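You operate a simulated robot arm through the tools that you are given. There is no shell and no other tool.

You are at the controls of a simulated robot arm. One attempt, no reset.

## Task
Put one 35 g portion and one yolk in the LAB cup.
Fine: the cup stays on the slide, pulled out.

Only the result counts: the job must be done as asked and must still hold three seconds after the hand-in. Knocking over, shifting, dropping, spilling or breaking anything else fails it.

## Robot
A 7-joint arm with a two-finger parallel gripper, fixed in place. Base frame: the origin is at the foot of the arm, x ahead of it, y to its left, z up; the work surface is at about z = 0. Readings come in mm, rad, newtons and seconds.
With the tool pointing down near the work surface it reaches from about 240 to 620 mm from the base axis. Its first joint turns from -1.152 to 1.152 rad. Payload 2.6 kg.
The TCP is the grasp point between the finger pads, 30 mm short of the fingertips. In the tool frame z runs along the fingers and y along their closing line. Largest opening 94 mm; finger width 28, thickness 10; the body of the gripper, 50 by 96 mm, starts 55 mm behind the TCP.
Orientation is that of the tool frame in the base frame, as [roll, pitch, yaw] about the fixed x, y, z axes, in that order (R = Rz(yaw) Ry(pitch) Rx(roll)). With the fingers straight down and closing along the base's y, the tool's x points along the base's -x, its y along +y and its z along -z.

## Interface
- The arm moves only by the tool drive_tool. Its argument "moves" is a list that holds one entry, the list of rows, each a list of 7 numbers: the turn, a rotation vector about the tool's x, y, z in units of 4 degrees (1.0 is 4 degrees), then the shift along the tool's x, y, z in units of 25 mm (1.0 is 25 mm), then the opening, from 0 (shut) to 1 (fully open). In form: [[[rx, ry, rz, tx, ty, tz, gripper], ...]]. A call has 1 to 20 rows; each row shifts and turns the commanded pose from where the row before left it, along the tool's axes as they then stand. A call with a number of a shift or a turn outside -1 to 1 is refused whole. Each row takes 0.2 s and may step no farther than 50 mm and 0.15 rad from the row before; otherwise, or with a gripper value out of range, the whole call is refused. Where a pose cannot be reached the arm comes as near as it can. A force on the tool above 70 N (or 10 N above the force at the start of the call, whichever is more), or a blocked arm, ends the call early, and 0.2 s more pass. Each finger travels about 72 mm/s and halts on what it meets, pressing with about 36 N; the grip force reading is that of the motor and also rises with nothing between the fingers. The clock runs only during rows and for 0.2 s after the last one: add rows that do not move to give the fingers time. The reply holds the time, the measured pose of the TCP, the force on the tool along the base axes, the opening and the grip force, in the units named above and with some noise, with the torque about the TCP (base axes, N m) and any sound that the robot's microphone picked up.
- Cameras (640 x 400 px; columns grow to the right, rows downward): "scene" is fixed at [27, 421.7, 572.6]; the picture's right is [-0.87, -0.50, 0.00], its down [-0.24, 0.42, -0.88] and it looks along [0.44, -0.76, -0.48] (base axes); focal length 346 px, centre (320, 200). "wrist" rides on the gripper at [76, 14, -102] in the tool frame; the picture's right is [-0.18, 0.98, 0.00], its down [-0.75, -0.14, -0.64] and it looks along [-0.63, -0.12, 0.77] (tool axes); focal length 243 px, centre (320, 200). There is no depth. A picture from a camera that has moved, and an enlarged one, comes with that camera's place and axes in the base frame and with its lens.
- capture(camera): a new picture of that camera. No time passes.
- close_up(camera, box): a new picture of the part [left, top, right, bottom] of that camera's present view, enlarged. No time passes.
- sign_off(): hands the job in; it is judged then, once.

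Nothing tells you positions but the pictures and the camera data. Unless the task says otherwise, let go and move clear before handing in.

The tools are called after ">>>" as a command line: name --argument value ..., lists and objects as JSON in quotes. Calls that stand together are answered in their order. drive_tool: Moves the arm, as the interface text tells. Its arguments: {"type":"object","properties":{"moves":{"type":"array"}},"required":["moves"]} The other tools are called the same way: capture (camera) takes a picture; close_up (camera, box) takes an enlarged picture of a part of a camera's view; sign_off () hands the job in.

At the start:

```text
clock: 0.0
tcp_pos: [290.8, -153.5, 395.6]
orientation: [-3.139, 0.0, 3.14]
ft_force: [-0.4, -0.1, -0.1]
moment: [0.02, 0.03, -0.04]
finger_gap: 94.0
gripper_force: 0.0
```

scene: 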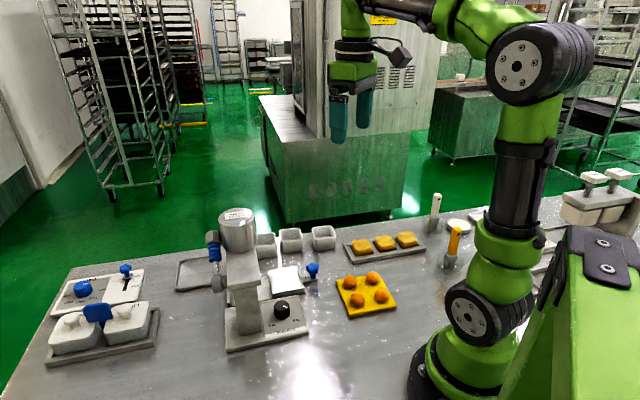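
wrist: 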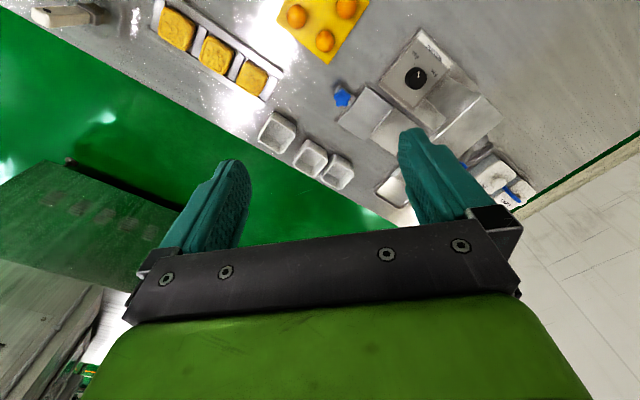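

I see a bench with some dispensing machine, cups, yellow portions on a tray, yolks on a yellow holder, and various tools. I'll look closer before moving anything.

>>> close_up --camera "scene" --box '[160, 190, 340, 360]'

>>> close_up --camera "scene" --box '[30, 240, 180, 380]'

>>> close_up --camera "scene" --box '[320, 180, 480, 330]'

>>> close_up --camera "scene" --box '[420, 150, 640, 290]'

>>> close_up --camera "wrist" --box '[240, 0, 560, 230]'

>>> close_up --camera "wrist" --box '[0, 0, 400, 200]'

```text
2.35 times, centred on (250, 275) of scene
camera zoom: at [27.0, 421.7, 572.6], right [-0.87, -0.5, 0.0], down [-0.24, 0.42, -0.88], along [0.44, -0.76, -0.48], focal length 815 px, centre (485, 24)
```

zoom: 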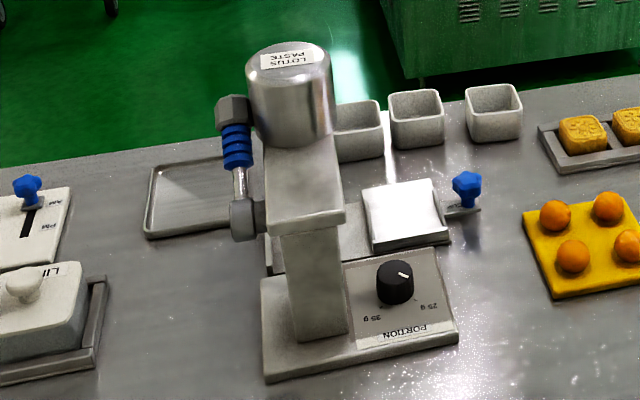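

```text
2.86 times, centred on (105, 310) of scene
camera zoom: at [27.0, 421.7, 572.6], right [-0.87, -0.5, 0.0], down [-0.24, 0.42, -0.88], along [0.44, -0.76, -0.48], focal length 990 px, centre (934, -114)
```

zoom: 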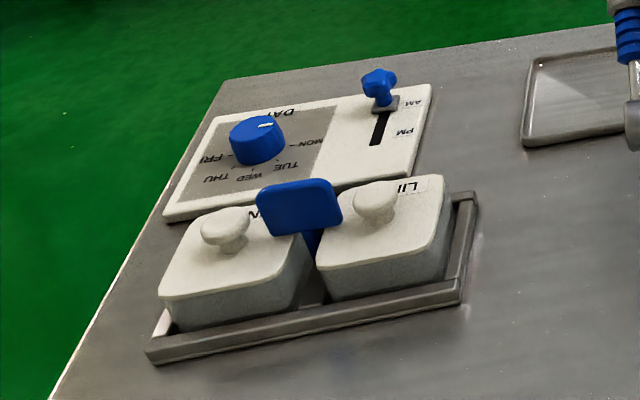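

```text
2.67 times, centred on (400, 255) of scene
camera zoom: at [27.0, 421.7, 572.6], right [-0.87, -0.5, 0.0], down [-0.24, 0.42, -0.88], along [0.44, -0.76, -0.48], focal length 924 px, centre (107, 53)
```

zoom: 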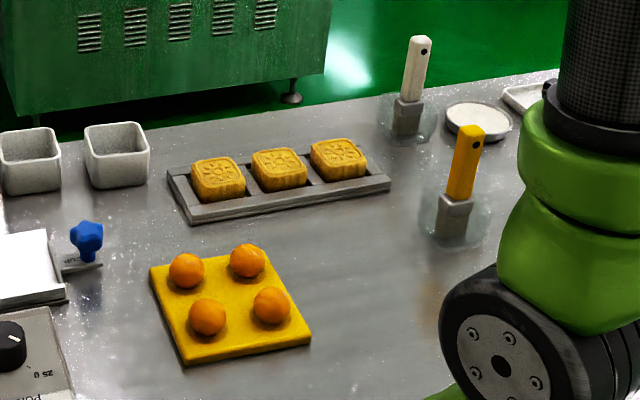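

```text
2.86 times, centred on (530, 220) of scene
camera zoom: at [27.0, 421.7, 572.6], right [-0.87, -0.5, 0.0], down [-0.24, 0.42, -0.88], along [0.44, -0.76, -0.48], focal length 990 px, centre (-280, 143)
```

zoom: 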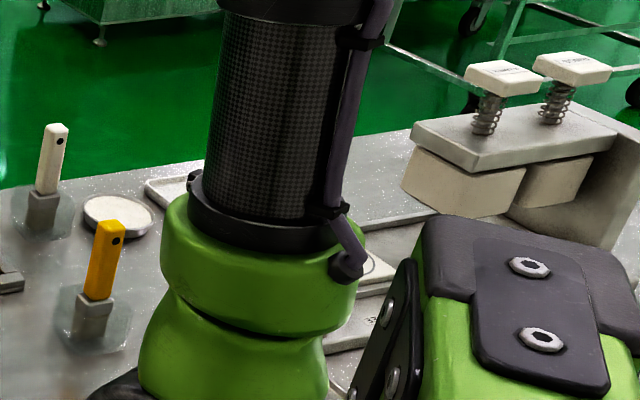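

```text
1.74 times, centred on (400, 115) of wrist
camera zoom: at [213.2, -140.8, 498.8], right [0.18, 0.98, 0.0], down [0.75, -0.14, 0.64], along [0.63, -0.12, -0.77], focal length 422 px, centre (181, 348)
```

zoom: 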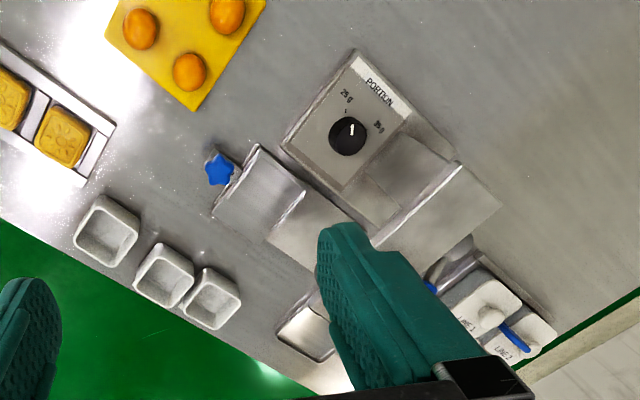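

```text
1.60 times, centred on (200, 100) of wrist
camera zoom: at [213.2, -140.8, 498.8], right [0.18, 0.98, 0.0], down [0.75, -0.14, 0.64], along [0.63, -0.12, -0.77], focal length 388 px, centre (512, 360)
```

zoom: 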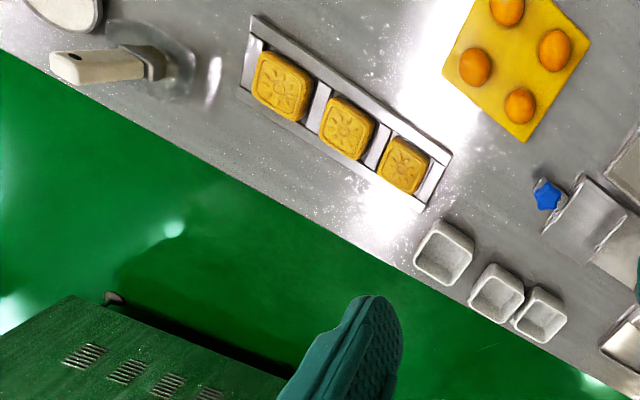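

I see three square cups at the far edge and the paste machine with its slide. I need to read the labels on the cups, the dial and the machine before I plan any move.

>>> close_up --camera "scene" --box '[250, 220, 340, 265]'

>>> close_up --camera "wrist" --box '[250, 100, 360, 195]'

>>> close_up --camera "scene" --box '[255, 255, 325, 345]'

>>> close_up --camera "wrist" --box '[370, 20, 490, 110]'

>>> close_up --camera "scene" --box '[195, 200, 270, 340]'

>>> close_up --camera "wrist" --box '[440, 130, 560, 230]'

```text
7.11 times, centred on (295, 242) of scene
camera zoom: at [27.0, 421.7, 572.6], right [-0.87, -0.5, 0.0], down [-0.24, 0.42, -0.88], along [0.44, -0.76, -0.48], focal length 2463 px, centre (498, -102)
```

zoom: 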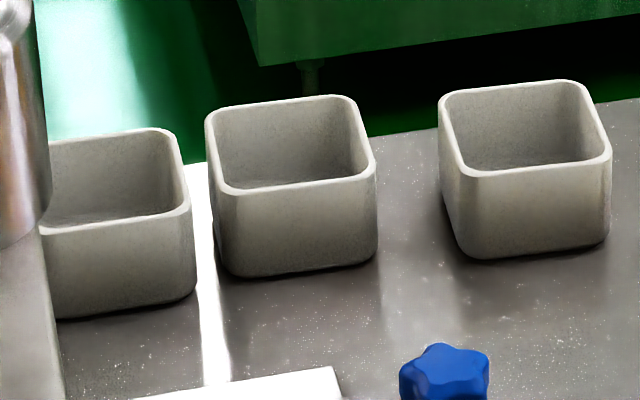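

```text
4.21 times, centred on (305, 148) of wrist
camera zoom: at [213.2, -140.8, 498.8], right [0.18, 0.98, 0.0], down [0.75, -0.14, 0.64], along [0.63, -0.12, -0.77], focal length 1022 px, centre (383, 421)
```

zoom: 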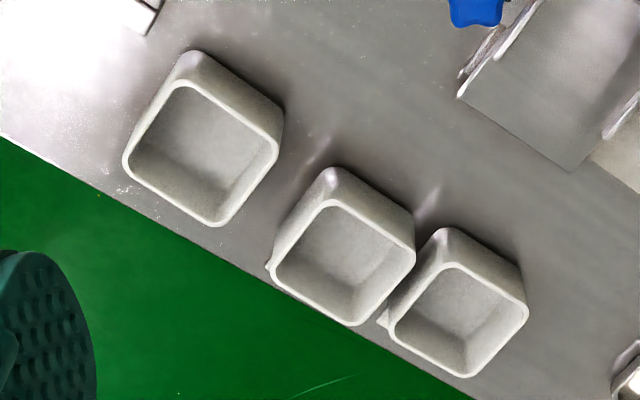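

```text
4.44 times, centred on (290, 300) of scene
camera zoom: at [27.0, 421.7, 572.6], right [-0.87, -0.5, 0.0], down [-0.24, 0.42, -0.88], along [0.44, -0.76, -0.48], focal length 1539 px, centre (453, -244)
```

zoom: 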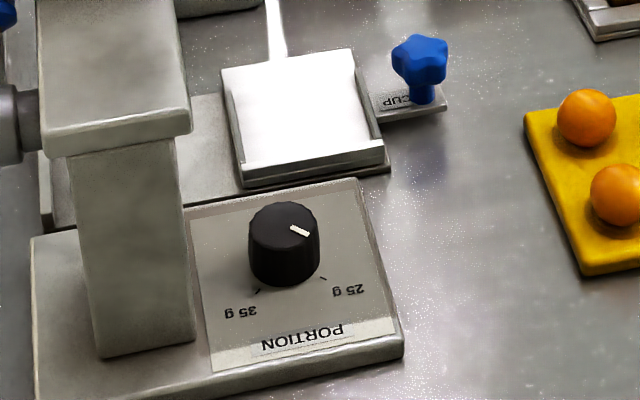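

```text
4.44 times, centred on (430, 65) of wrist
camera zoom: at [213.2, -140.8, 498.8], right [0.18, 0.98, 0.0], down [0.75, -0.14, 0.64], along [0.63, -0.12, -0.77], focal length 1078 px, centre (-169, 800)
```

zoom: 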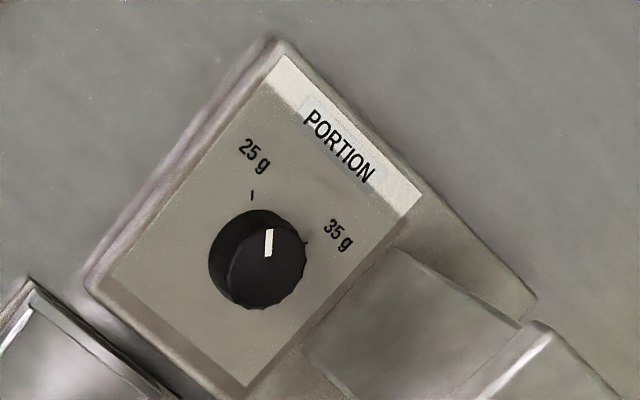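

```text
2.86 times, centred on (232, 270) of scene
camera zoom: at [27.0, 421.7, 572.6], right [-0.87, -0.5, 0.0], down [-0.24, 0.42, -0.88], along [0.44, -0.76, -0.48], focal length 990 px, centre (570, 0)
```

zoom: 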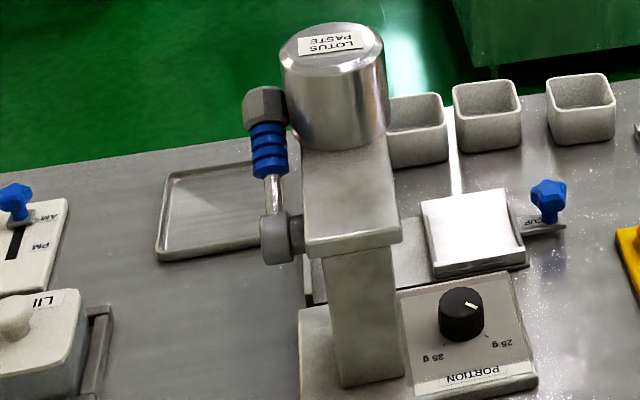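

```text
4.00 times, centred on (500, 180) of wrist
camera zoom: at [213.2, -140.8, 498.8], right [0.18, 0.98, 0.0], down [0.75, -0.14, 0.64], along [0.63, -0.12, -0.77], focal length 970 px, centre (-400, 280)
```

zoom: 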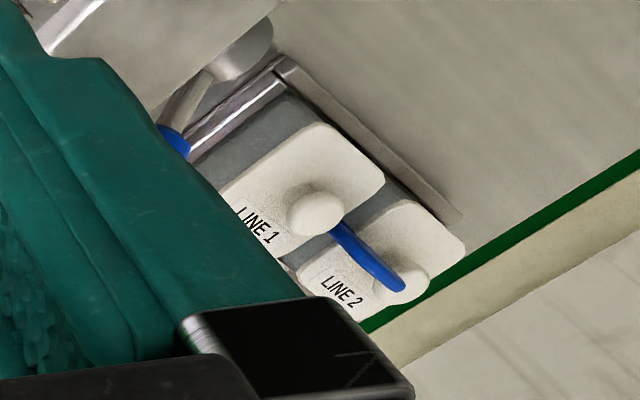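

The dial reads 25 g, the slide with its blue knob looks pulled out, and the three cups show no label on the faces I can see. I'll turn the wrist so its camera can look at the cups from their far side.

>>> drive_tool --moves '[[[0, 0, -1, 0, 0, 0, 1], [0, 0, -1, 0, 0, 0, 1], [0, 0, -1, 0, 0, 0, 1], [0, 0, -1, 0, 0, 0, 1], [0, 0, -1, 0, 0, 0, 1], [0, 0, -1, 0, 0, 0, 1], [0, 0, -1, 0, 0, 0, 1], [0, 0, -1, 0, 0, 0, 1], [0, 0, -1, 0, 0, 0, 1], [0, 0, -1, 0, 0, 0, 1], [0, 0, -1, 0, 0, 0, 1], [0, 0, -1, 0, 0, 0, 1], [0, 0, -1, 0, 0, 0, 1], [0, 0, -1, 0, 0, 0, 1], [0, 0, -1, 0, 0, 0, 1], [0, 0, -1, 0, 0, 0, 1], [0, 0, -1, 0, 0, 0, 1], [0, 0, -1, 0, 0, 0, 1], [0, 0, -1, 0, 0, 0, 1], [0, 0, -1, 0, 0, 0, 1]]]'

```text
clock: 4.2
tcp_pos: [289.2, -155.0, 395.8]
orientation: [3.141, -0.001, -1.745]
ft_force: [0.9, -0.4, 0.1]
moment: [-0.01, -0.02, -0.01]
finger_gap: 93.5
gripper_force: 0.1
```

The wrist turned without trouble. Next I'll move out past the cups and turn further to look back at them.

>>> drive_tool --moves '[[[0, 0, 0, 0.79, -0.95, 0.54, 1], [0, 0, 0, 0.79, -0.95, 0.54, 1], [0, 0, 0, 0.79, -0.95, 0.54, 1], [0, 0, 0, 0.79, -0.95, 0.54, 1], [0, 0, 0, 0.79, -0.95, 0.54, 1], [0, 0, 0, 0.79, -0.95, 0.54, 1], [0, 0, 0, 0.79, -0.95, 0.54, 1], [0, 0, -1, 0, 0, 0, 1], [0, 0, -1, 0, 0, 0, 1], [0, 0, -1, 0, 0, 0, 1], [0, 0, -1, 0, 0, 0, 1], [0, 0, -1, 0, 0, 0, 1], [0, 0, -1, 0, 0, 0, 1], [0, 0, -1, 0, 0, 0, 1], [0, 0, -1, 0, 0, 0, 1]]]'

>>> capture --camera "wrist"

>>> capture --camera "scene"

```text
clock: 7.4
tcp_pos: [419.5, -322.2, 298.1]
orientation: [3.134, 0.014, -1.38]
ft_force: [-0.1, 0.2, -0.1]
moment: [-0.01, -0.04, 0.03]
finger_gap: 93.9
gripper_force: 0.0
out of reach, approached as far as the arm can: row 12, 13, 14, 15
```

```text
taken
camera wrist: at [420.1, -401.6, 399.6], right [-1.0, -0.01, 0.01], down [0.0, 0.76, 0.65], along [-0.01, 0.65, -0.76], focal length 243 px, centre (320, 200)
```

wrist: 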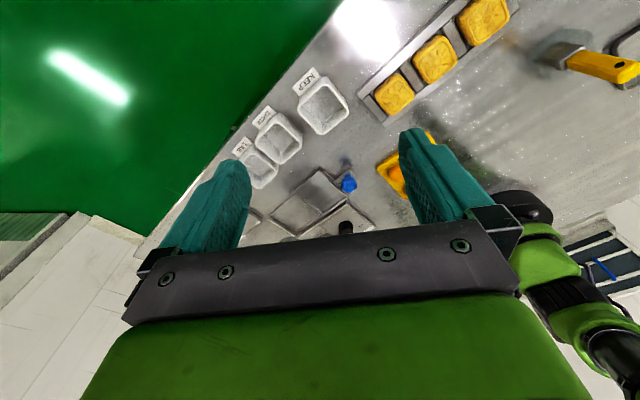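

```text
taken
```

scene: 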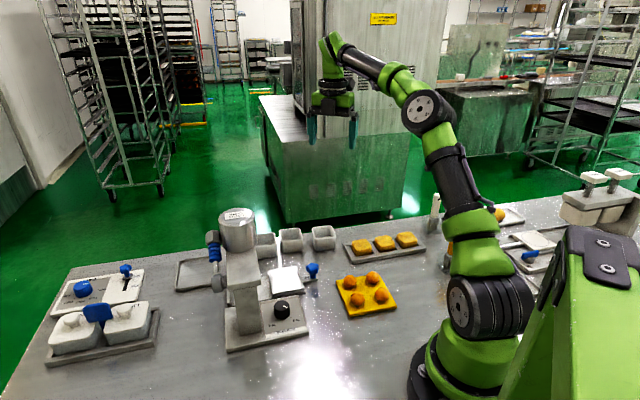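

The cups have labels standing at their outer side. I'll read them enlarged.

>>> close_up --camera "wrist" --box '[220, 60, 360, 200]'

>>> close_up --camera "scene" --box '[430, 160, 640, 300]'

>>> close_up --camera "wrist" --box '[240, 150, 420, 250]'

```text
2.86 times, centred on (290, 130) of wrist
camera zoom: at [420.1, -401.6, 399.6], right [-1.0, -0.01, 0.01], down [0.0, 0.76, 0.65], along [-0.01, 0.65, -0.76], focal length 693 px, centre (406, 400)
```

zoom: 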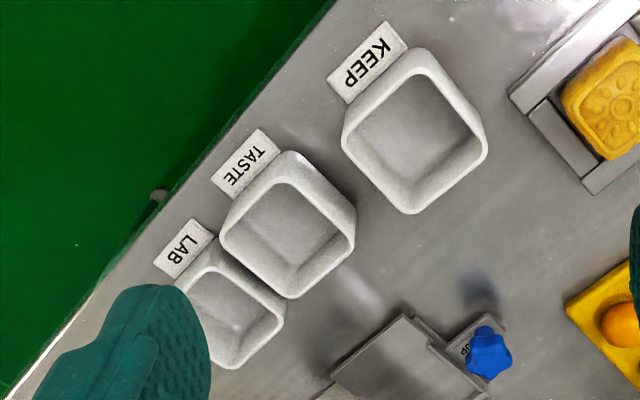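

```text
2.86 times, centred on (535, 230) of scene
camera zoom: at [27.0, 421.7, 572.6], right [-0.87, -0.5, 0.0], down [-0.24, 0.42, -0.88], along [0.44, -0.76, -0.48], focal length 990 px, centre (-294, 114)
```

zoom: 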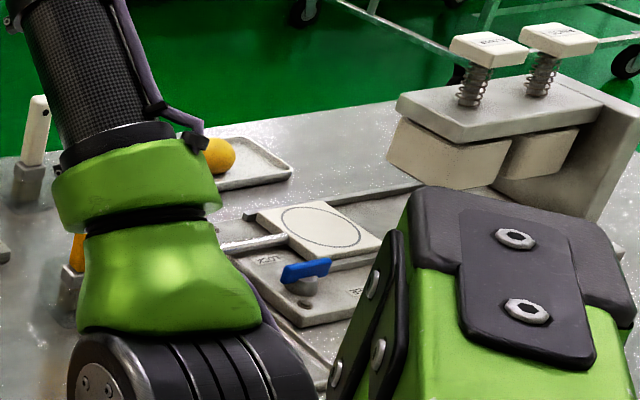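

```text
3.56 times, centred on (330, 200) of wrist
camera zoom: at [420.1, -401.6, 399.6], right [-1.0, -0.01, 0.01], down [0.0, 0.76, 0.65], along [-0.01, 0.65, -0.76], focal length 863 px, centre (284, 200)
```

zoom: 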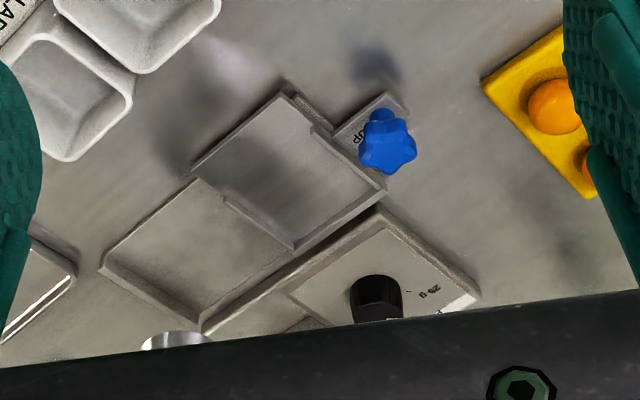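

LAB is the far-left cup of the three, TASTE is right beside it and KEEP is nearest the arm. I'll turn the camera square to the cups and look at LAB and the slide from the near side.

>>> drive_tool --moves '[[[0, 0, 1, 0, 0, 0, 1], [0, 0, 1, 0, 0, 0, 1], [0, 0, 1, 0, 0, 0, 1], [0, 0, 1, 0, 0, 0, 1], [0, 0, 1, 0, 0, 0, 1], [0, 0, 1, 0, 0, 0, 1], [0, 0, 1, 0, 0, 0, 1], [0, 0, 1, 0, 0, 0, 1], [0, 0, 1, 0, 0, 0, 1], [0, 0, 1, 0, 0, 0, 1], [0, 0, 1, 0, 0, 0, 1], [0, 0, 1, 0, 0, 0, 1], [0, 0, 1, 0, 0, 0, 1], [0, 0, 1, 0, 0, 0, 1]]]'

>>> capture --camera "wrist"

```text
clock: 10.4
tcp_pos: [420.3, -322.7, 297.4]
orientation: [3.127, 0.002, -2.359]
ft_force: [-0.4, 0.0, 0.0]
moment: [0.0, 0.02, 0.03]
finger_gap: 94.2
gripper_force: 0.1
```

```text
taken
camera wrist: at [356.4, -368.0, 400.2], right [-0.56, 0.83, 0.02], down [0.64, 0.42, 0.64], along [0.52, 0.37, -0.77], focal length 243 px, centre (320, 200)
```

wrist: 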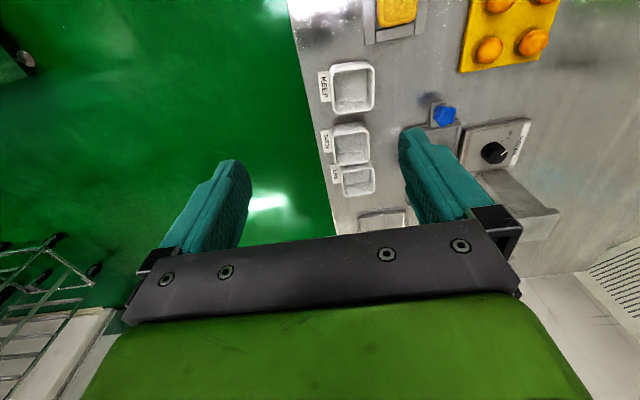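

The labels line up with their cups: KEEP, TASTE, LAB. I'll move closer to LAB for a precise look.

>>> drive_tool --moves '[[[0, 0, 0, -0.92, 0.5, 0, 1], [0, 0, 0, -0.92, 0.5, 0, 1], [0, 0, 0, -0.92, 0.5, 0, 1], [0, 0, 0, -0.92, 0.5, 0, 1], [0, 0, 0, -0.92, 0.5, 0, 1], [0, 0, 0, 0, 0, 0, 1]]]'

>>> capture --camera "wrist"

>>> close_up --camera "wrist" --box '[240, 60, 420, 200]'

```text
clock: 11.8
tcp_pos: [458.4, -195.1, 302.0]
orientation: [3.127, 0.002, -2.36]
ft_force: [0.9, 0.6, -0.1]
moment: [0.01, 0.0, 0.03]
finger_gap: 94.0
gripper_force: 0.2
```

```text
taken
camera wrist: at [393.9, -241.9, 404.2], right [-0.56, 0.83, 0.02], down [0.64, 0.42, 0.64], along [0.52, 0.37, -0.77], focal length 243 px, centre (320, 200)
```

wrist: 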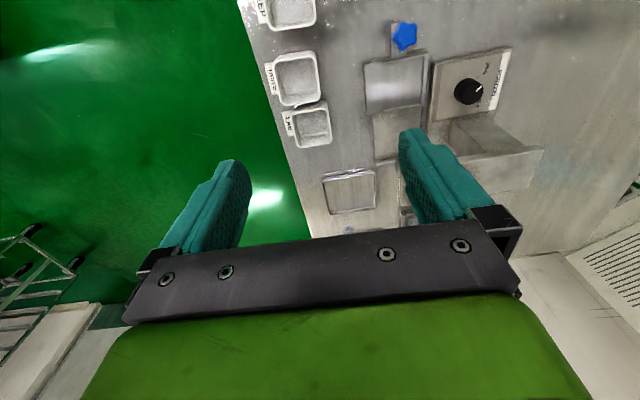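

```text
2.86 times, centred on (330, 130) of wrist
camera zoom: at [393.9, -241.9, 404.2], right [-0.56, 0.83, 0.02], down [0.64, 0.42, 0.64], along [0.52, 0.37, -0.77], focal length 693 px, centre (291, 400)
```

zoom: 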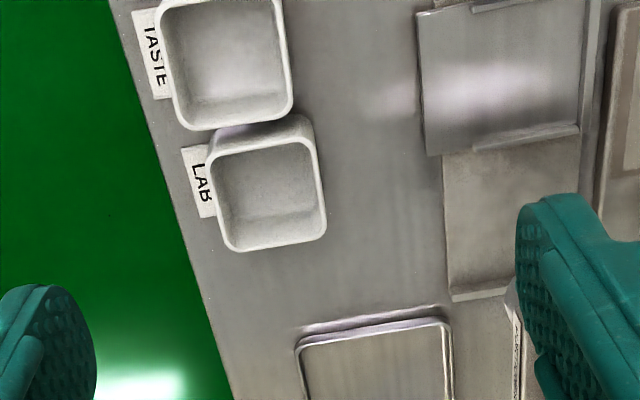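

I make the LAB cup about 55 mm square, centred near (526, -158), with its edges turned about 42°. Next I'll look closely at the slide, the tray and the hopper lever.

>>> close_up --camera "wrist" --box '[350, 10, 440, 180]'

>>> close_up --camera "wrist" --box '[420, 30, 560, 210]'

>>> close_up --camera "scene" --box '[195, 200, 265, 270]'

>>> close_up --camera "scene" --box '[230, 260, 330, 320]'

```text
2.35 times, centred on (395, 95) of wrist
camera zoom: at [393.9, -241.9, 404.2], right [-0.56, 0.83, 0.02], down [0.64, 0.42, 0.64], along [0.52, 0.37, -0.77], focal length 571 px, centre (144, 447)
```

zoom: 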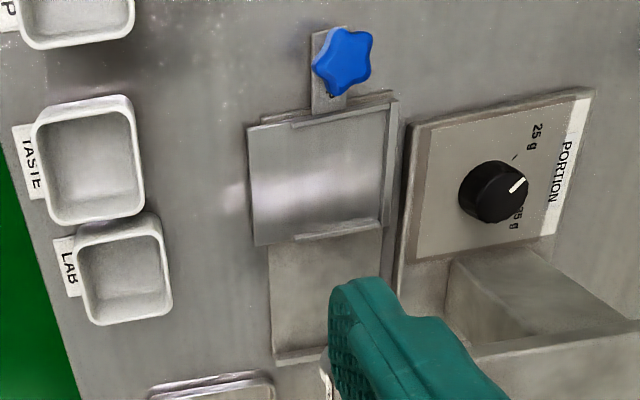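

```text
2.22 times, centred on (490, 120) of wrist
camera zoom: at [393.9, -241.9, 404.2], right [-0.56, 0.83, 0.02], down [0.64, 0.42, 0.64], along [0.52, 0.37, -0.77], focal length 539 px, centre (-58, 378)
```

zoom: 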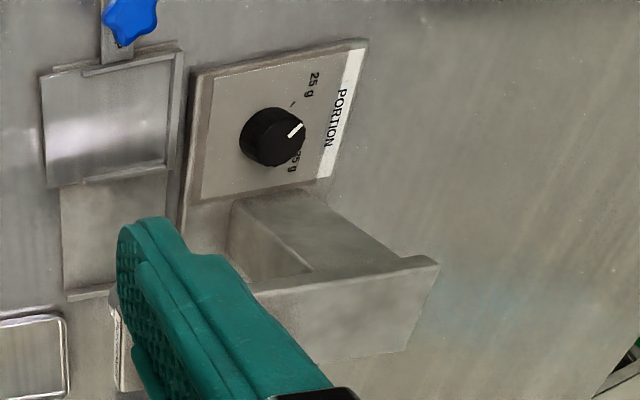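

```text
5.71 times, centred on (230, 235) of scene
camera zoom: at [27.0, 421.7, 572.6], right [-0.87, -0.5, 0.0], down [-0.24, 0.42, -0.88], along [0.44, -0.76, -0.48], focal length 1979 px, centre (834, 0)
```

zoom: 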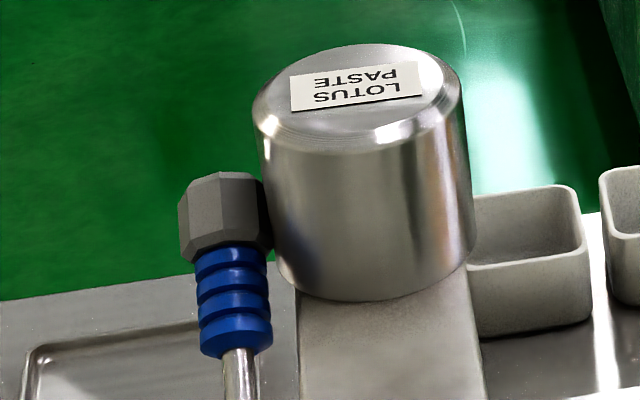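

```text
6.40 times, centred on (280, 290) of scene
camera zoom: at [27.0, 421.7, 572.6], right [-0.87, -0.5, 0.0], down [-0.24, 0.42, -0.88], along [0.44, -0.76, -0.48], focal length 2217 px, centre (576, -376)
```

zoom: 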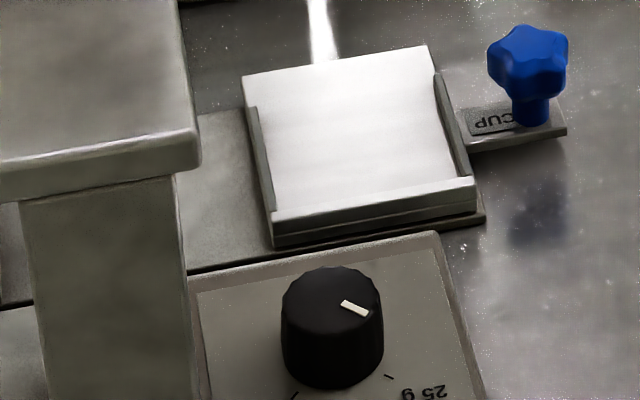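

The slide has lips on three sides and is open towards the cups. The dial stands at 25 g, and the lever is on the hopper's far side. I'll move over the machine to measure it.

>>> drive_tool --moves '[[[0, 0, 0, 0, 0.9, -0.3, 1], [0, 0, 0, 0, 0.9, -0.3, 1], [0, 0, 0, 0, 0.9, -0.3, 1], [0, 0, 0, 0, 0.9, -0.3, 1], [0, 0, 0, 0, 0.9, -0.3, 1], [0, 0, 0, 0, 0.9, -0.3, 1], [0, 0, 0, 0, 0.9, -0.3, 1], [0, 0, 0, 0, 0.9, -0.3, 1], [0, 0, 0, 0, 0, 0, 1]]]'

>>> capture --camera "wrist"

>>> close_up --camera "wrist" --box '[240, 60, 440, 200]'

```text
clock: 13.8
tcp_pos: [333.2, -70.7, 363.1]
orientation: [3.123, 0.002, -2.357]
ft_force: [-0.1, 0.4, -0.2]
moment: [0.01, 0.02, 0.0]
finger_gap: 94.0
gripper_force: 0.1
```

```text
taken
camera wrist: at [268.4, -117.7, 466.0], right [-0.56, 0.83, 0.02], down [0.64, 0.42, 0.64], along [0.52, 0.37, -0.77], focal length 243 px, centre (320, 200)
```

wrist: 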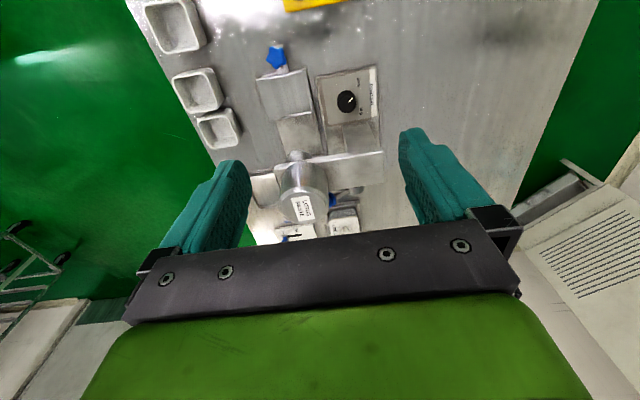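

```text
2.86 times, centred on (340, 130) of wrist
camera zoom: at [268.4, -117.7, 466.0], right [-0.56, 0.83, 0.02], down [0.64, 0.42, 0.64], along [0.52, 0.37, -0.77], focal length 693 px, centre (263, 400)
```

zoom: 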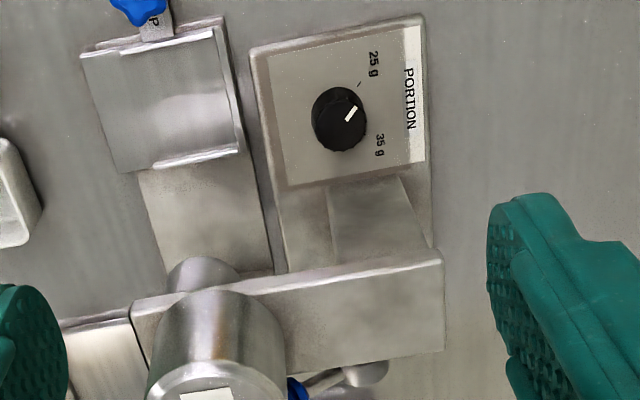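

I now see the machine from above: spout and hopper on the overhanging arm, with the rail beneath. I'll enlarge the details to measure the dial, the slide and the lever.

>>> close_up --camera "wrist" --box '[310, 60, 390, 130]'

>>> close_up --camera "wrist" --box '[245, 30, 335, 130]'

>>> close_up --camera "wrist" --box '[240, 140, 400, 245]'

```text
5.71 times, centred on (350, 95) of wrist
camera zoom: at [268.4, -117.7, 466.0], right [-0.56, 0.83, 0.02], down [0.64, 0.42, 0.64], along [0.52, 0.37, -0.77], focal length 1386 px, centre (149, 800)
```

zoom: 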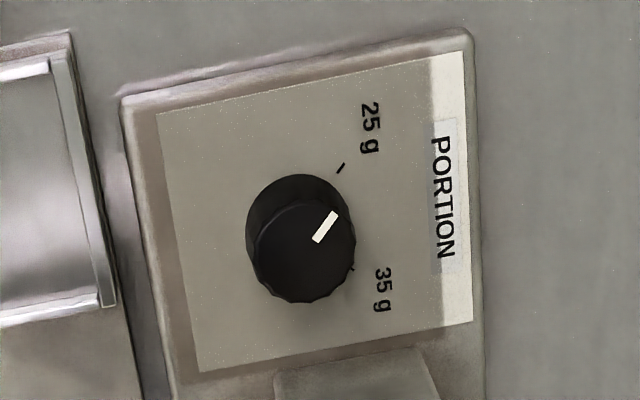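

```text
4.00 times, centred on (290, 80) of wrist
camera zoom: at [268.4, -117.7, 466.0], right [-0.56, 0.83, 0.02], down [0.64, 0.42, 0.64], along [0.52, 0.37, -0.77], focal length 970 px, centre (440, 680)
```

zoom: 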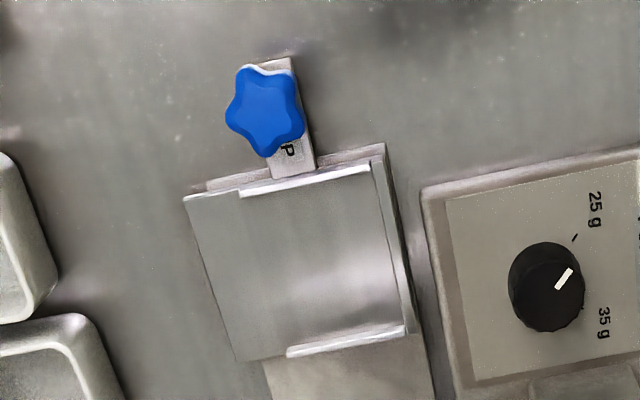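

```text
3.81 times, centred on (320, 192) of wrist
camera zoom: at [268.4, -117.7, 466.0], right [-0.56, 0.83, 0.02], down [0.64, 0.42, 0.64], along [0.52, 0.37, -0.77], focal length 924 px, centre (320, 229)
```

zoom: 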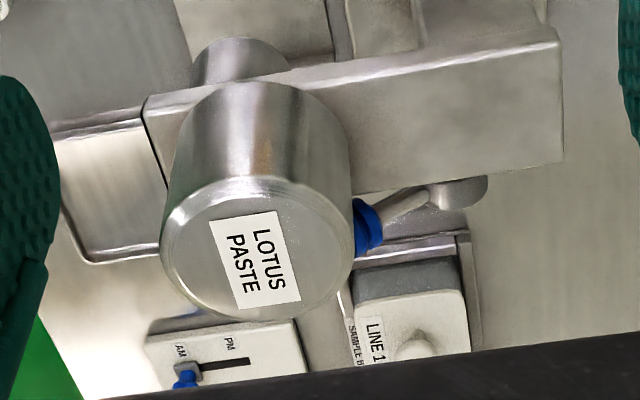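

The slide runs along the 45° direction and the dial's top is near (356, 7, 35). I'll set the dial first, so I'm moving above it with a slight backward lean that keeps the gripper body away from the overhanging arm.

>>> drive_tool --moves '[[[0.266, 0, 0, 0, 0, 0, 1], [0, 0, 0, -0.71, 0.385, 0, 0.8], [0, 0, 0, -0.71, 0.385, 0, 0.6], [0, 0, 0, -0.71, 0.385, 0, 0.6], [0, 0, 0, -0.71, 0.385, 0, 0.6], [0, 0, -0.9375, 0, 0, 0, 0.6], [0, 0, -0.9375, 0, 0, 0, 0.6], [0, 0, -0.9375, 0, 0, 0, 0.6], [0, 0, -0.9375, 0, 0, 0, 0.6], [0, 0, -0.9375, 0, 0, 0, 0.6], [0, 0, -0.9375, 0, 0, 0, 0.6], [0, -0.833, 0, 0, 0, 0, 0.6], [0, -0.833, 0, 0, 0, 0, 0.6], [0, -0.833, 0, 0, 0, 0, 0.6], [0, 0, 0, 0, 0, 0, 0.6]]]'

>>> capture --camera "wrist"

>>> capture --camera "scene"

```text
clock: 17.0
tcp_pos: [353.7, 8.3, 361.0]
orientation: [-3.139, 0.176, -1.965]
ft_force: [0.6, -0.2, -0.1]
moment: [0.04, 0.02, -0.02]
finger_gap: 56.4
gripper_force: 0.0
```

```text
taken
camera wrist: at [303.8, -73.8, 449.4], right [-0.84, 0.55, 0.03], down [0.37, 0.53, 0.76], along [0.4, 0.65, -0.64], focal length 243 px, centre (320, 200)
```

wrist: 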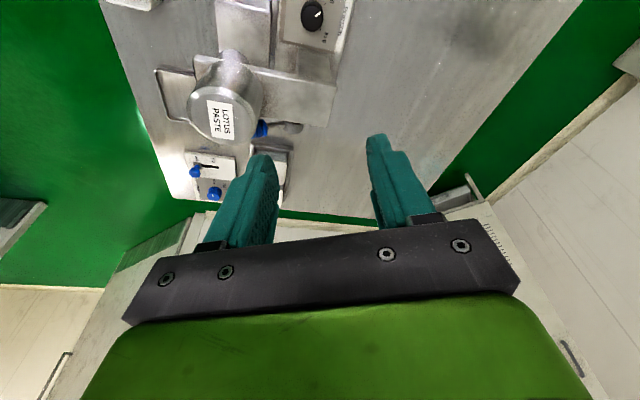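

```text
taken
```

scene: 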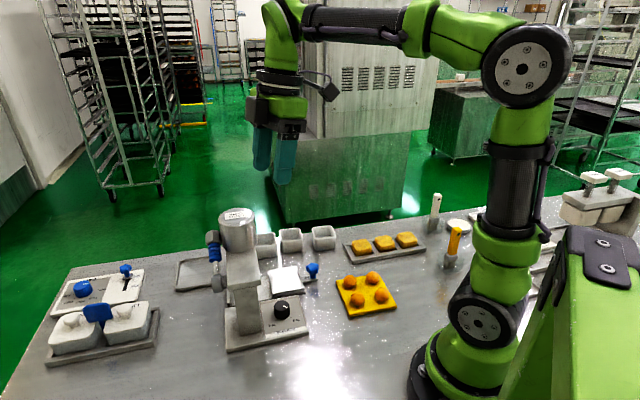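

The tool leans 10° and hangs above the dial. I'll lower it part way and check the alignment.

>>> drive_tool --moves '[[[0, 0, 0, 0.197, -0.114, -0.035, 0.6], [0, 0, 0, 0.175, 0, 0.985, 0.6], [0, 0, 0, 0.175, 0, 0.985, 0.6], [0, 0, 0, 0.175, 0, 0.985, 0.6], [0, 0, 0, 0.175, 0, 0.985, 0.6], [0, 0, 0, 0.175, 0, 0.985, 0.6], [0, 0, 0, 0.175, 0, 0.985, 0.6], [0, 0, 0, 0.175, 0, 0.985, 0.6], [0, 0, 0, 0.175, 0, 0.985, 0.6], [0, 0, 0, 0.175, 0, 0.985, 0.6], [0, 0, 0, 0, 0, 0, 0.6]]]'

>>> capture --camera "wrist"

>>> close_up --camera "scene" --box '[190, 180, 350, 350]'

```text
clock: 19.4
tcp_pos: [356.1, -0.4, 135.7]
orientation: [-3.138, 0.175, -1.965]
ft_force: [-0.3, -1.0, -0.3]
moment: [-0.02, -0.01, 0.0]
finger_gap: 56.5
gripper_force: 0.1
```

```text
taken
camera wrist: at [306.3, -81.7, 223.5], right [-0.84, 0.55, 0.03], down [0.37, 0.53, 0.76], along [0.4, 0.65, -0.64], focal length 243 px, centre (320, 200)
```

wrist: 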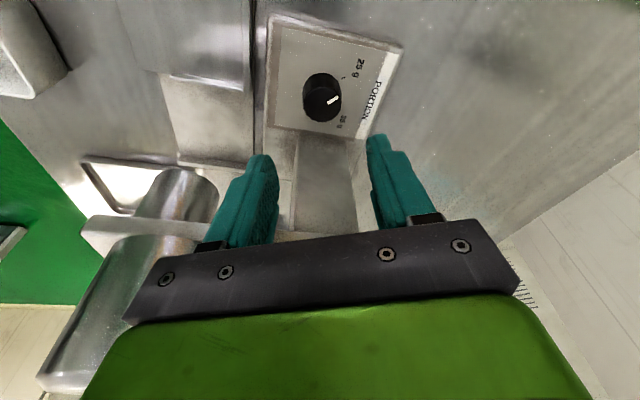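

```text
2.35 times, centred on (270, 265) of scene
camera zoom: at [27.0, 421.7, 572.6], right [-0.87, -0.5, 0.0], down [-0.24, 0.42, -0.88], along [0.44, -0.76, -0.48], focal length 815 px, centre (438, 47)
```

zoom: 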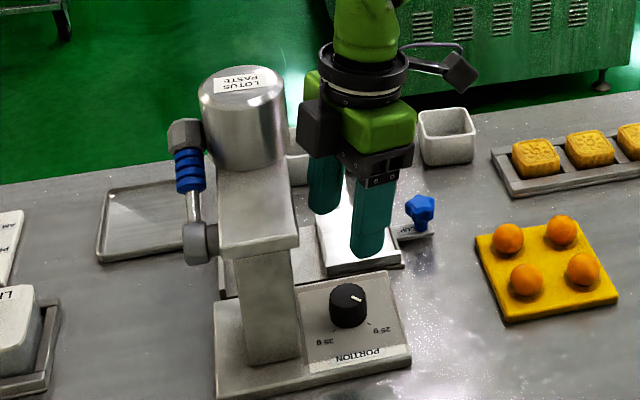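

The dial is visible between the fingers and slightly ahead of them. I'll enlarge it to fine-align.

>>> close_up --camera "wrist" --box '[280, 40, 400, 150]'

>>> close_up --camera "scene" --box '[255, 220, 325, 340]'

```text
3.64 times, centred on (340, 95) of wrist
camera zoom: at [306.3, -81.7, 223.5], right [-0.84, 0.55, 0.03], down [0.37, 0.53, 0.76], along [0.4, 0.65, -0.64], focal length 882 px, centre (247, 582)
```

zoom: 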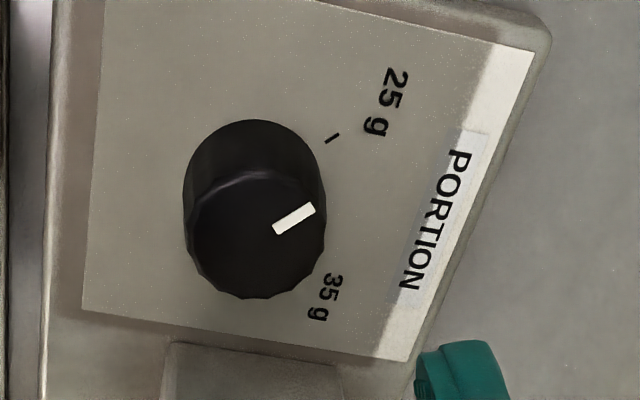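

```text
3.33 times, centred on (290, 280) of scene
camera zoom: at [27.0, 421.7, 572.6], right [-0.87, -0.5, 0.0], down [-0.24, 0.42, -0.88], along [0.44, -0.76, -0.48], focal length 1154 px, centre (420, -67)
```

zoom: 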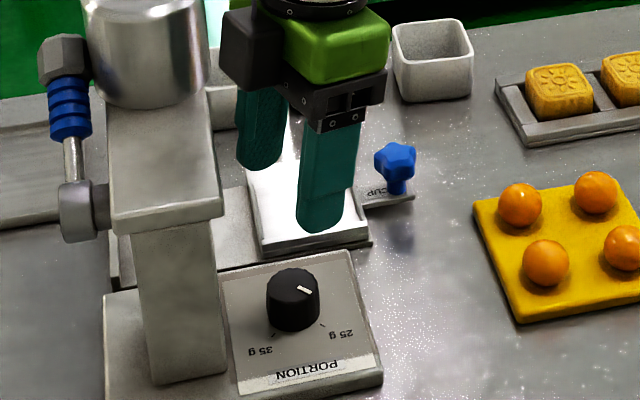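

The dial axis comes out at about (356, 7) with its top near z = 36. I'll correct the offset and lower the open fingers around it.

>>> drive_tool --moves '[[[0, 0, 0, -0.138, 0.16, 0.019, 0.6], [0, 0, 0, 0.175, 0, 0.985, 0.6], [0, 0, 0, 0.175, 0, 0.985, 0.6], [0, 0, 0, 0.131, 0, 0.739, 0.6], [0, 0, 0, 0, 0, 0, 0.6]]]'

>>> capture --camera "wrist"

>>> close_up --camera "scene" --box '[235, 240, 335, 340]'

```text
clock: 20.6
tcp_pos: [354.5, 6.2, 68.7]
orientation: [-3.138, 0.176, -1.966]
ft_force: [-0.1, -0.7, 0.2]
moment: [0.04, -0.02, 0.02]
finger_gap: 56.5
gripper_force: 0.1
```

```text
taken
camera wrist: at [304.9, -74.4, 156.4], right [-0.84, 0.55, 0.03], down [0.37, 0.53, 0.76], along [0.4, 0.65, -0.64], focal length 243 px, centre (320, 200)
```

wrist: 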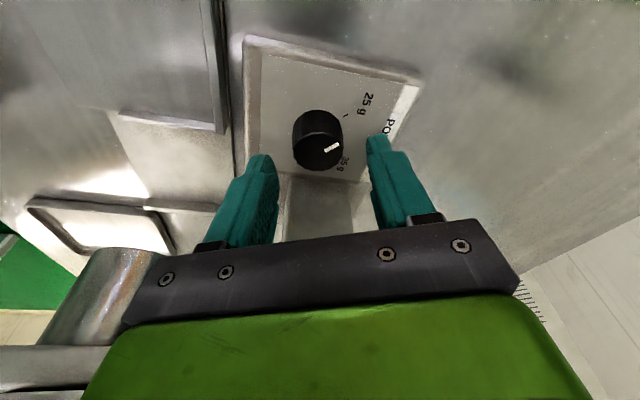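

```text
4.00 times, centred on (285, 290) of scene
camera zoom: at [27.0, 421.7, 572.6], right [-0.87, -0.5, 0.0], down [-0.24, 0.42, -0.88], along [0.44, -0.76, -0.48], focal length 1385 px, centre (460, -160)
```

zoom: 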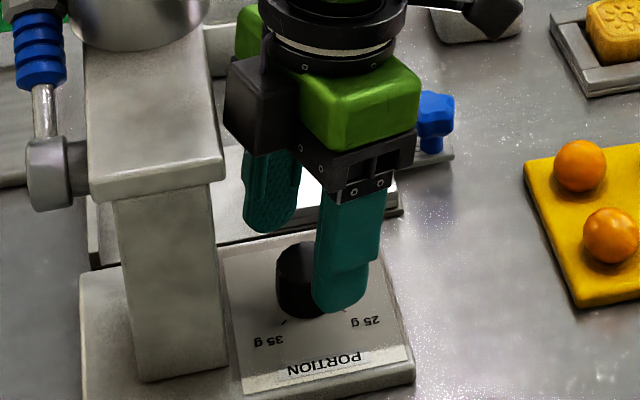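

The fingers straddle the dial with a small offset. I'll finish lowering, close on the dial and check the grip.

>>> drive_tool --moves '[[[0, 0, 0, 0.282, 0, 0.669, 0.6], [0, 0, 0, 0, 0, 0, 0.6], [0, 0, 0, 0, 0, 0, 0.4], [0, 0, 0, 0, 0, 0, 0.2], [0, 0, 0, 0, 0, 0, 0.2], [0, 0, 0, 0, 0, 0, 0.2]]]'

>>> capture --camera "wrist"

>>> close_up --camera "scene" --box '[235, 240, 335, 340]'

```text
clock: 22.0
tcp_pos: [353.5, 1.8, 51.0]
orientation: [-3.136, 0.176, -1.964]
ft_force: [18.9, -2.5, -13.4]
moment: [-0.09, -0.45, -0.09]
finger_gap: 32.3
gripper_force: 45.2
```

```text
taken
camera wrist: at [303.3, -78.5, 138.8], right [-0.84, 0.55, 0.03], down [0.37, 0.53, 0.76], along [0.4, 0.65, -0.64], focal length 243 px, centre (320, 200)
```

wrist: 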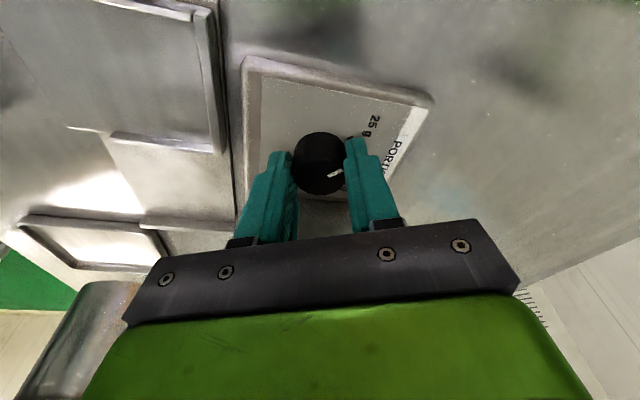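

```text
4.00 times, centred on (285, 290) of scene
camera zoom: at [27.0, 421.7, 572.6], right [-0.87, -0.5, 0.0], down [-0.24, 0.42, -0.88], along [0.44, -0.76, -0.48], focal length 1385 px, centre (460, -160)
```

zoom: 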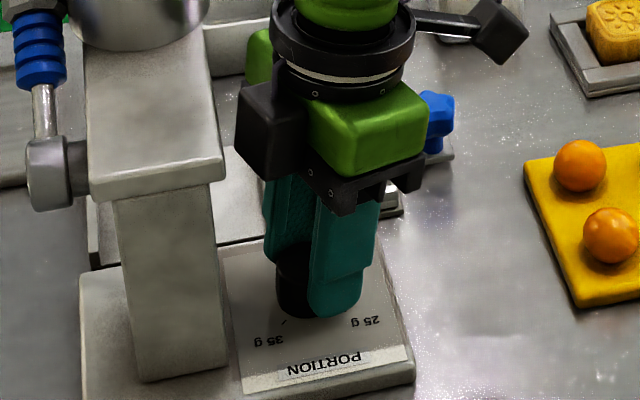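

The dial is gripped at 32 mm. I'll start turning it clockwise (25 to 35), watching the forces.

>>> drive_tool --moves '[[[0, 0, 0, 0, -0.03, 0, 0.2], [0.175, 0, 0.985, 0, 0.014, 0, 0.2], [0.175, 0, 0.985, 0, 0.014, 0, 0.2], [0.175, 0, 0.985, 0, 0.014, 0, 0.2], [0.175, 0, 0.985, 0, 0.014, 0, 0.2], [0.175, 0, 0.985, 0, 0.014, 0, 0.2]]]'

>>> close_up --camera "wrist" --box '[230, 60, 430, 220]'

```text
clock: 23.4
tcp_pos: [352.5, 4.1, 51.3]
orientation: [-3.138, 0.178, -2.315]
ft_force: [15.1, 12.9, 0.0]
moment: [0.52, -0.55, -0.03]
finger_gap: 31.8
gripper_force: 44.7
```

```text
2.50 times, centred on (330, 140) of wrist
camera zoom: at [277.1, -56.1, 138.6], right [-0.6, 0.8, 0.03], down [0.53, 0.37, 0.77], along [0.6, 0.47, -0.64], focal length 606 px, centre (295, 350)
```

zoom: 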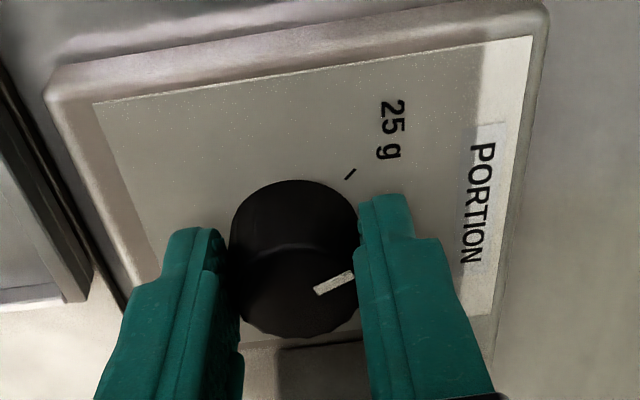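

The dial turns with the fingers. I'll continue to the end of this 45° stroke.

>>> drive_tool --moves '[[[0.175, 0, 0.985, -0.03, 0.01, 0, 0.2], [0.175, 0, 0.985, 0, 0.01, 0, 0.2], [0.175, 0, 0.985, 0, 0.01, 0, 0.2], [0.175, 0, 0.985, 0, 0.01, 0, 0.2], [0.175, 0, 0.985, 0, 0.01, 0, 0.2], [0.175, 0, 0.985, 0, 0.01, 0, 0.2], [0.044, 0, 0.246, 0, 0, 0, 0.2], [0, 0, 0, 0, 0, 0, 0.2]]]'

>>> close_up --camera "wrist" --box '[230, 60, 430, 220]'

>>> close_up --camera "scene" --box '[235, 240, 335, 340]'

```text
clock: 25.2
tcp_pos: [349.9, 6.0, 52.2]
orientation: [-3.139, 0.176, -2.749]
ft_force: [0.7, 20.8, 2.7]
moment: [0.53, 0.18, 0.12]
finger_gap: 31.8
gripper_force: 45.3
```

```text
2.50 times, centred on (330, 140) of wrist
camera zoom: at [258.0, -17.7, 138.9], right [-0.21, 0.98, 0.03], down [0.63, 0.11, 0.76], along [0.74, 0.18, -0.64], focal length 606 px, centre (295, 350)
```

zoom: 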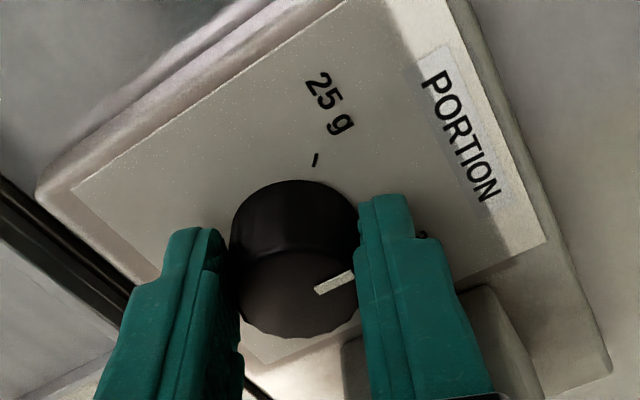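

```text
4.00 times, centred on (285, 290) of scene
camera zoom: at [26.9, 421.7, 572.6], right [-0.87, -0.5, 0.0], down [-0.24, 0.42, -0.88], along [0.44, -0.76, -0.48], focal length 1385 px, centre (460, -160)
```

zoom: 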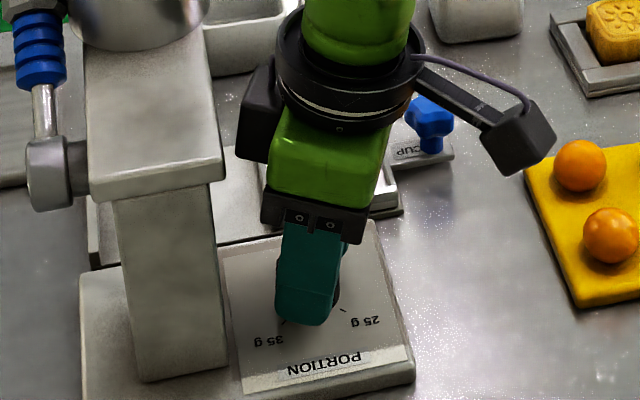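

The first 45° is done, so I'll open, swing back around the dial and take a second grip.

>>> drive_tool --moves '[[[0, 0, 0, 0, 0, 0, 0.4], [0, 0, 0, 0, 0, 0, 0.55], [0, 0, 0, 0, 0, 0, 0.55], [-0.175, 0, -0.985, 0, -0.014, 0, 0.55], [-0.175, 0, -0.985, 0, -0.014, 0, 0.55], [-0.175, 0, -0.985, 0, -0.014, 0, 0.55], [-0.175, 0, -0.985, 0, -0.014, 0, 0.55], [-0.175, 0, -0.985, 0, -0.014, 0, 0.55], [-0.175, 0, -0.985, 0, -0.014, 0, 0.55], [-0.175, 0, -0.985, 0, -0.014, 0, 0.55], [-0.175, 0, -0.985, 0, -0.014, 0, 0.55], [-0.175, 0, -0.985, 0, -0.014, 0, 0.55], [-0.175, 0, -0.985, 0, -0.014, 0, 0.55], [-0.175, 0, -0.985, 0, -0.014, 0, 0.55], [-0.044, 0, -0.246, 0, 0, 0, 0.55], [0, 0, 0, 0, 0, 0, 0.55]]]'

>>> close_up --camera "wrist" --box '[230, 60, 430, 220]'

```text
clock: 28.6
tcp_pos: [354.2, 1.5, 49.5]
orientation: [-3.14, 0.175, -1.963]
ft_force: [-0.5, -0.2, 0.4]
moment: [-0.01, -0.03, 0.01]
finger_gap: 51.8
gripper_force: 0.1
```

```text
2.50 times, centred on (330, 140) of wrist
camera zoom: at [303.9, -80.3, 138.1], right [-0.84, 0.54, 0.03], down [0.37, 0.53, 0.76], along [0.4, 0.65, -0.64], focal length 606 px, centre (295, 350)
```

zoom: 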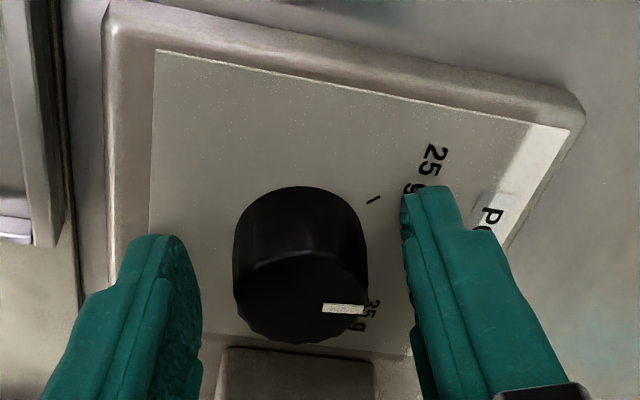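

The pointer now sits roughly halfway. I'll re-centre slightly, grip again and turn another 45°.

>>> drive_tool --moves '[[[0, 0, 0, 0, 0.03, 0, 0.4], [0, 0, 0, 0, 0, 0, 0.1], [0, 0, 0, 0, 0, 0, 0.1], [0, 0, 0, 0, 0, 0, 0.1], [0.175, 0, 0.985, 0, 0.014, 0, 0.1], [0.175, 0, 0.985, 0, 0.014, 0, 0.1], [0.175, 0, 0.985, 0, 0.014, 0, 0.1], [0.175, 0, 0.985, 0, 0.014, 0, 0.1], [0.175, 0, 0.985, 0, 0.014, 0, 0.1], [0.175, 0, 0.985, 0, 0.014, 0, 0.1], [0.175, 0, 0.985, 0, 0.014, 0, 0.1], [0.175, 0, 0.985, 0, 0.014, 0, 0.1], [0.175, 0, 0.985, 0, 0.014, 0, 0.1], [0.175, 0, 0.985, 0, 0.014, 0, 0.1], [0.175, 0, 0.985, 0, 0.014, 0, 0.1], [0, 0, 0, 0, 0, 0, 0.1]]]'

>>> close_up --camera "wrist" --box '[230, 60, 430, 220]'

```text
clock: 32.0
tcp_pos: [349.3, 5.4, 51.2]
orientation: [-3.141, 0.177, -2.733]
ft_force: [5.7, 2.5, -16.1]
moment: [0.02, 0.07, -0.04]
finger_gap: 31.8
gripper_force: 44.9
```

```text
2.50 times, centred on (330, 140) of wrist
camera zoom: at [257.2, -19.4, 138.1], right [-0.22, 0.97, 0.03], down [0.63, 0.12, 0.76], along [0.74, 0.19, -0.64], focal length 606 px, centre (295, 350)
```

zoom: 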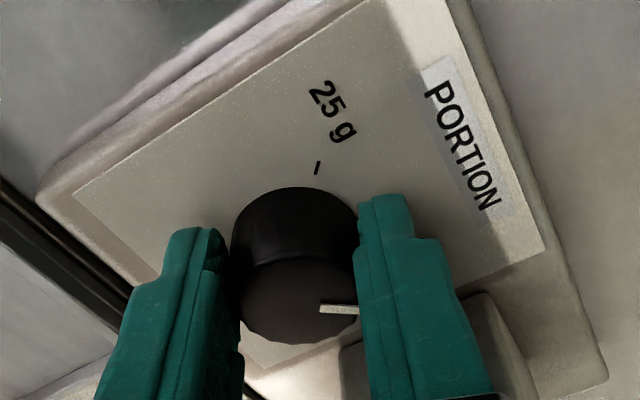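

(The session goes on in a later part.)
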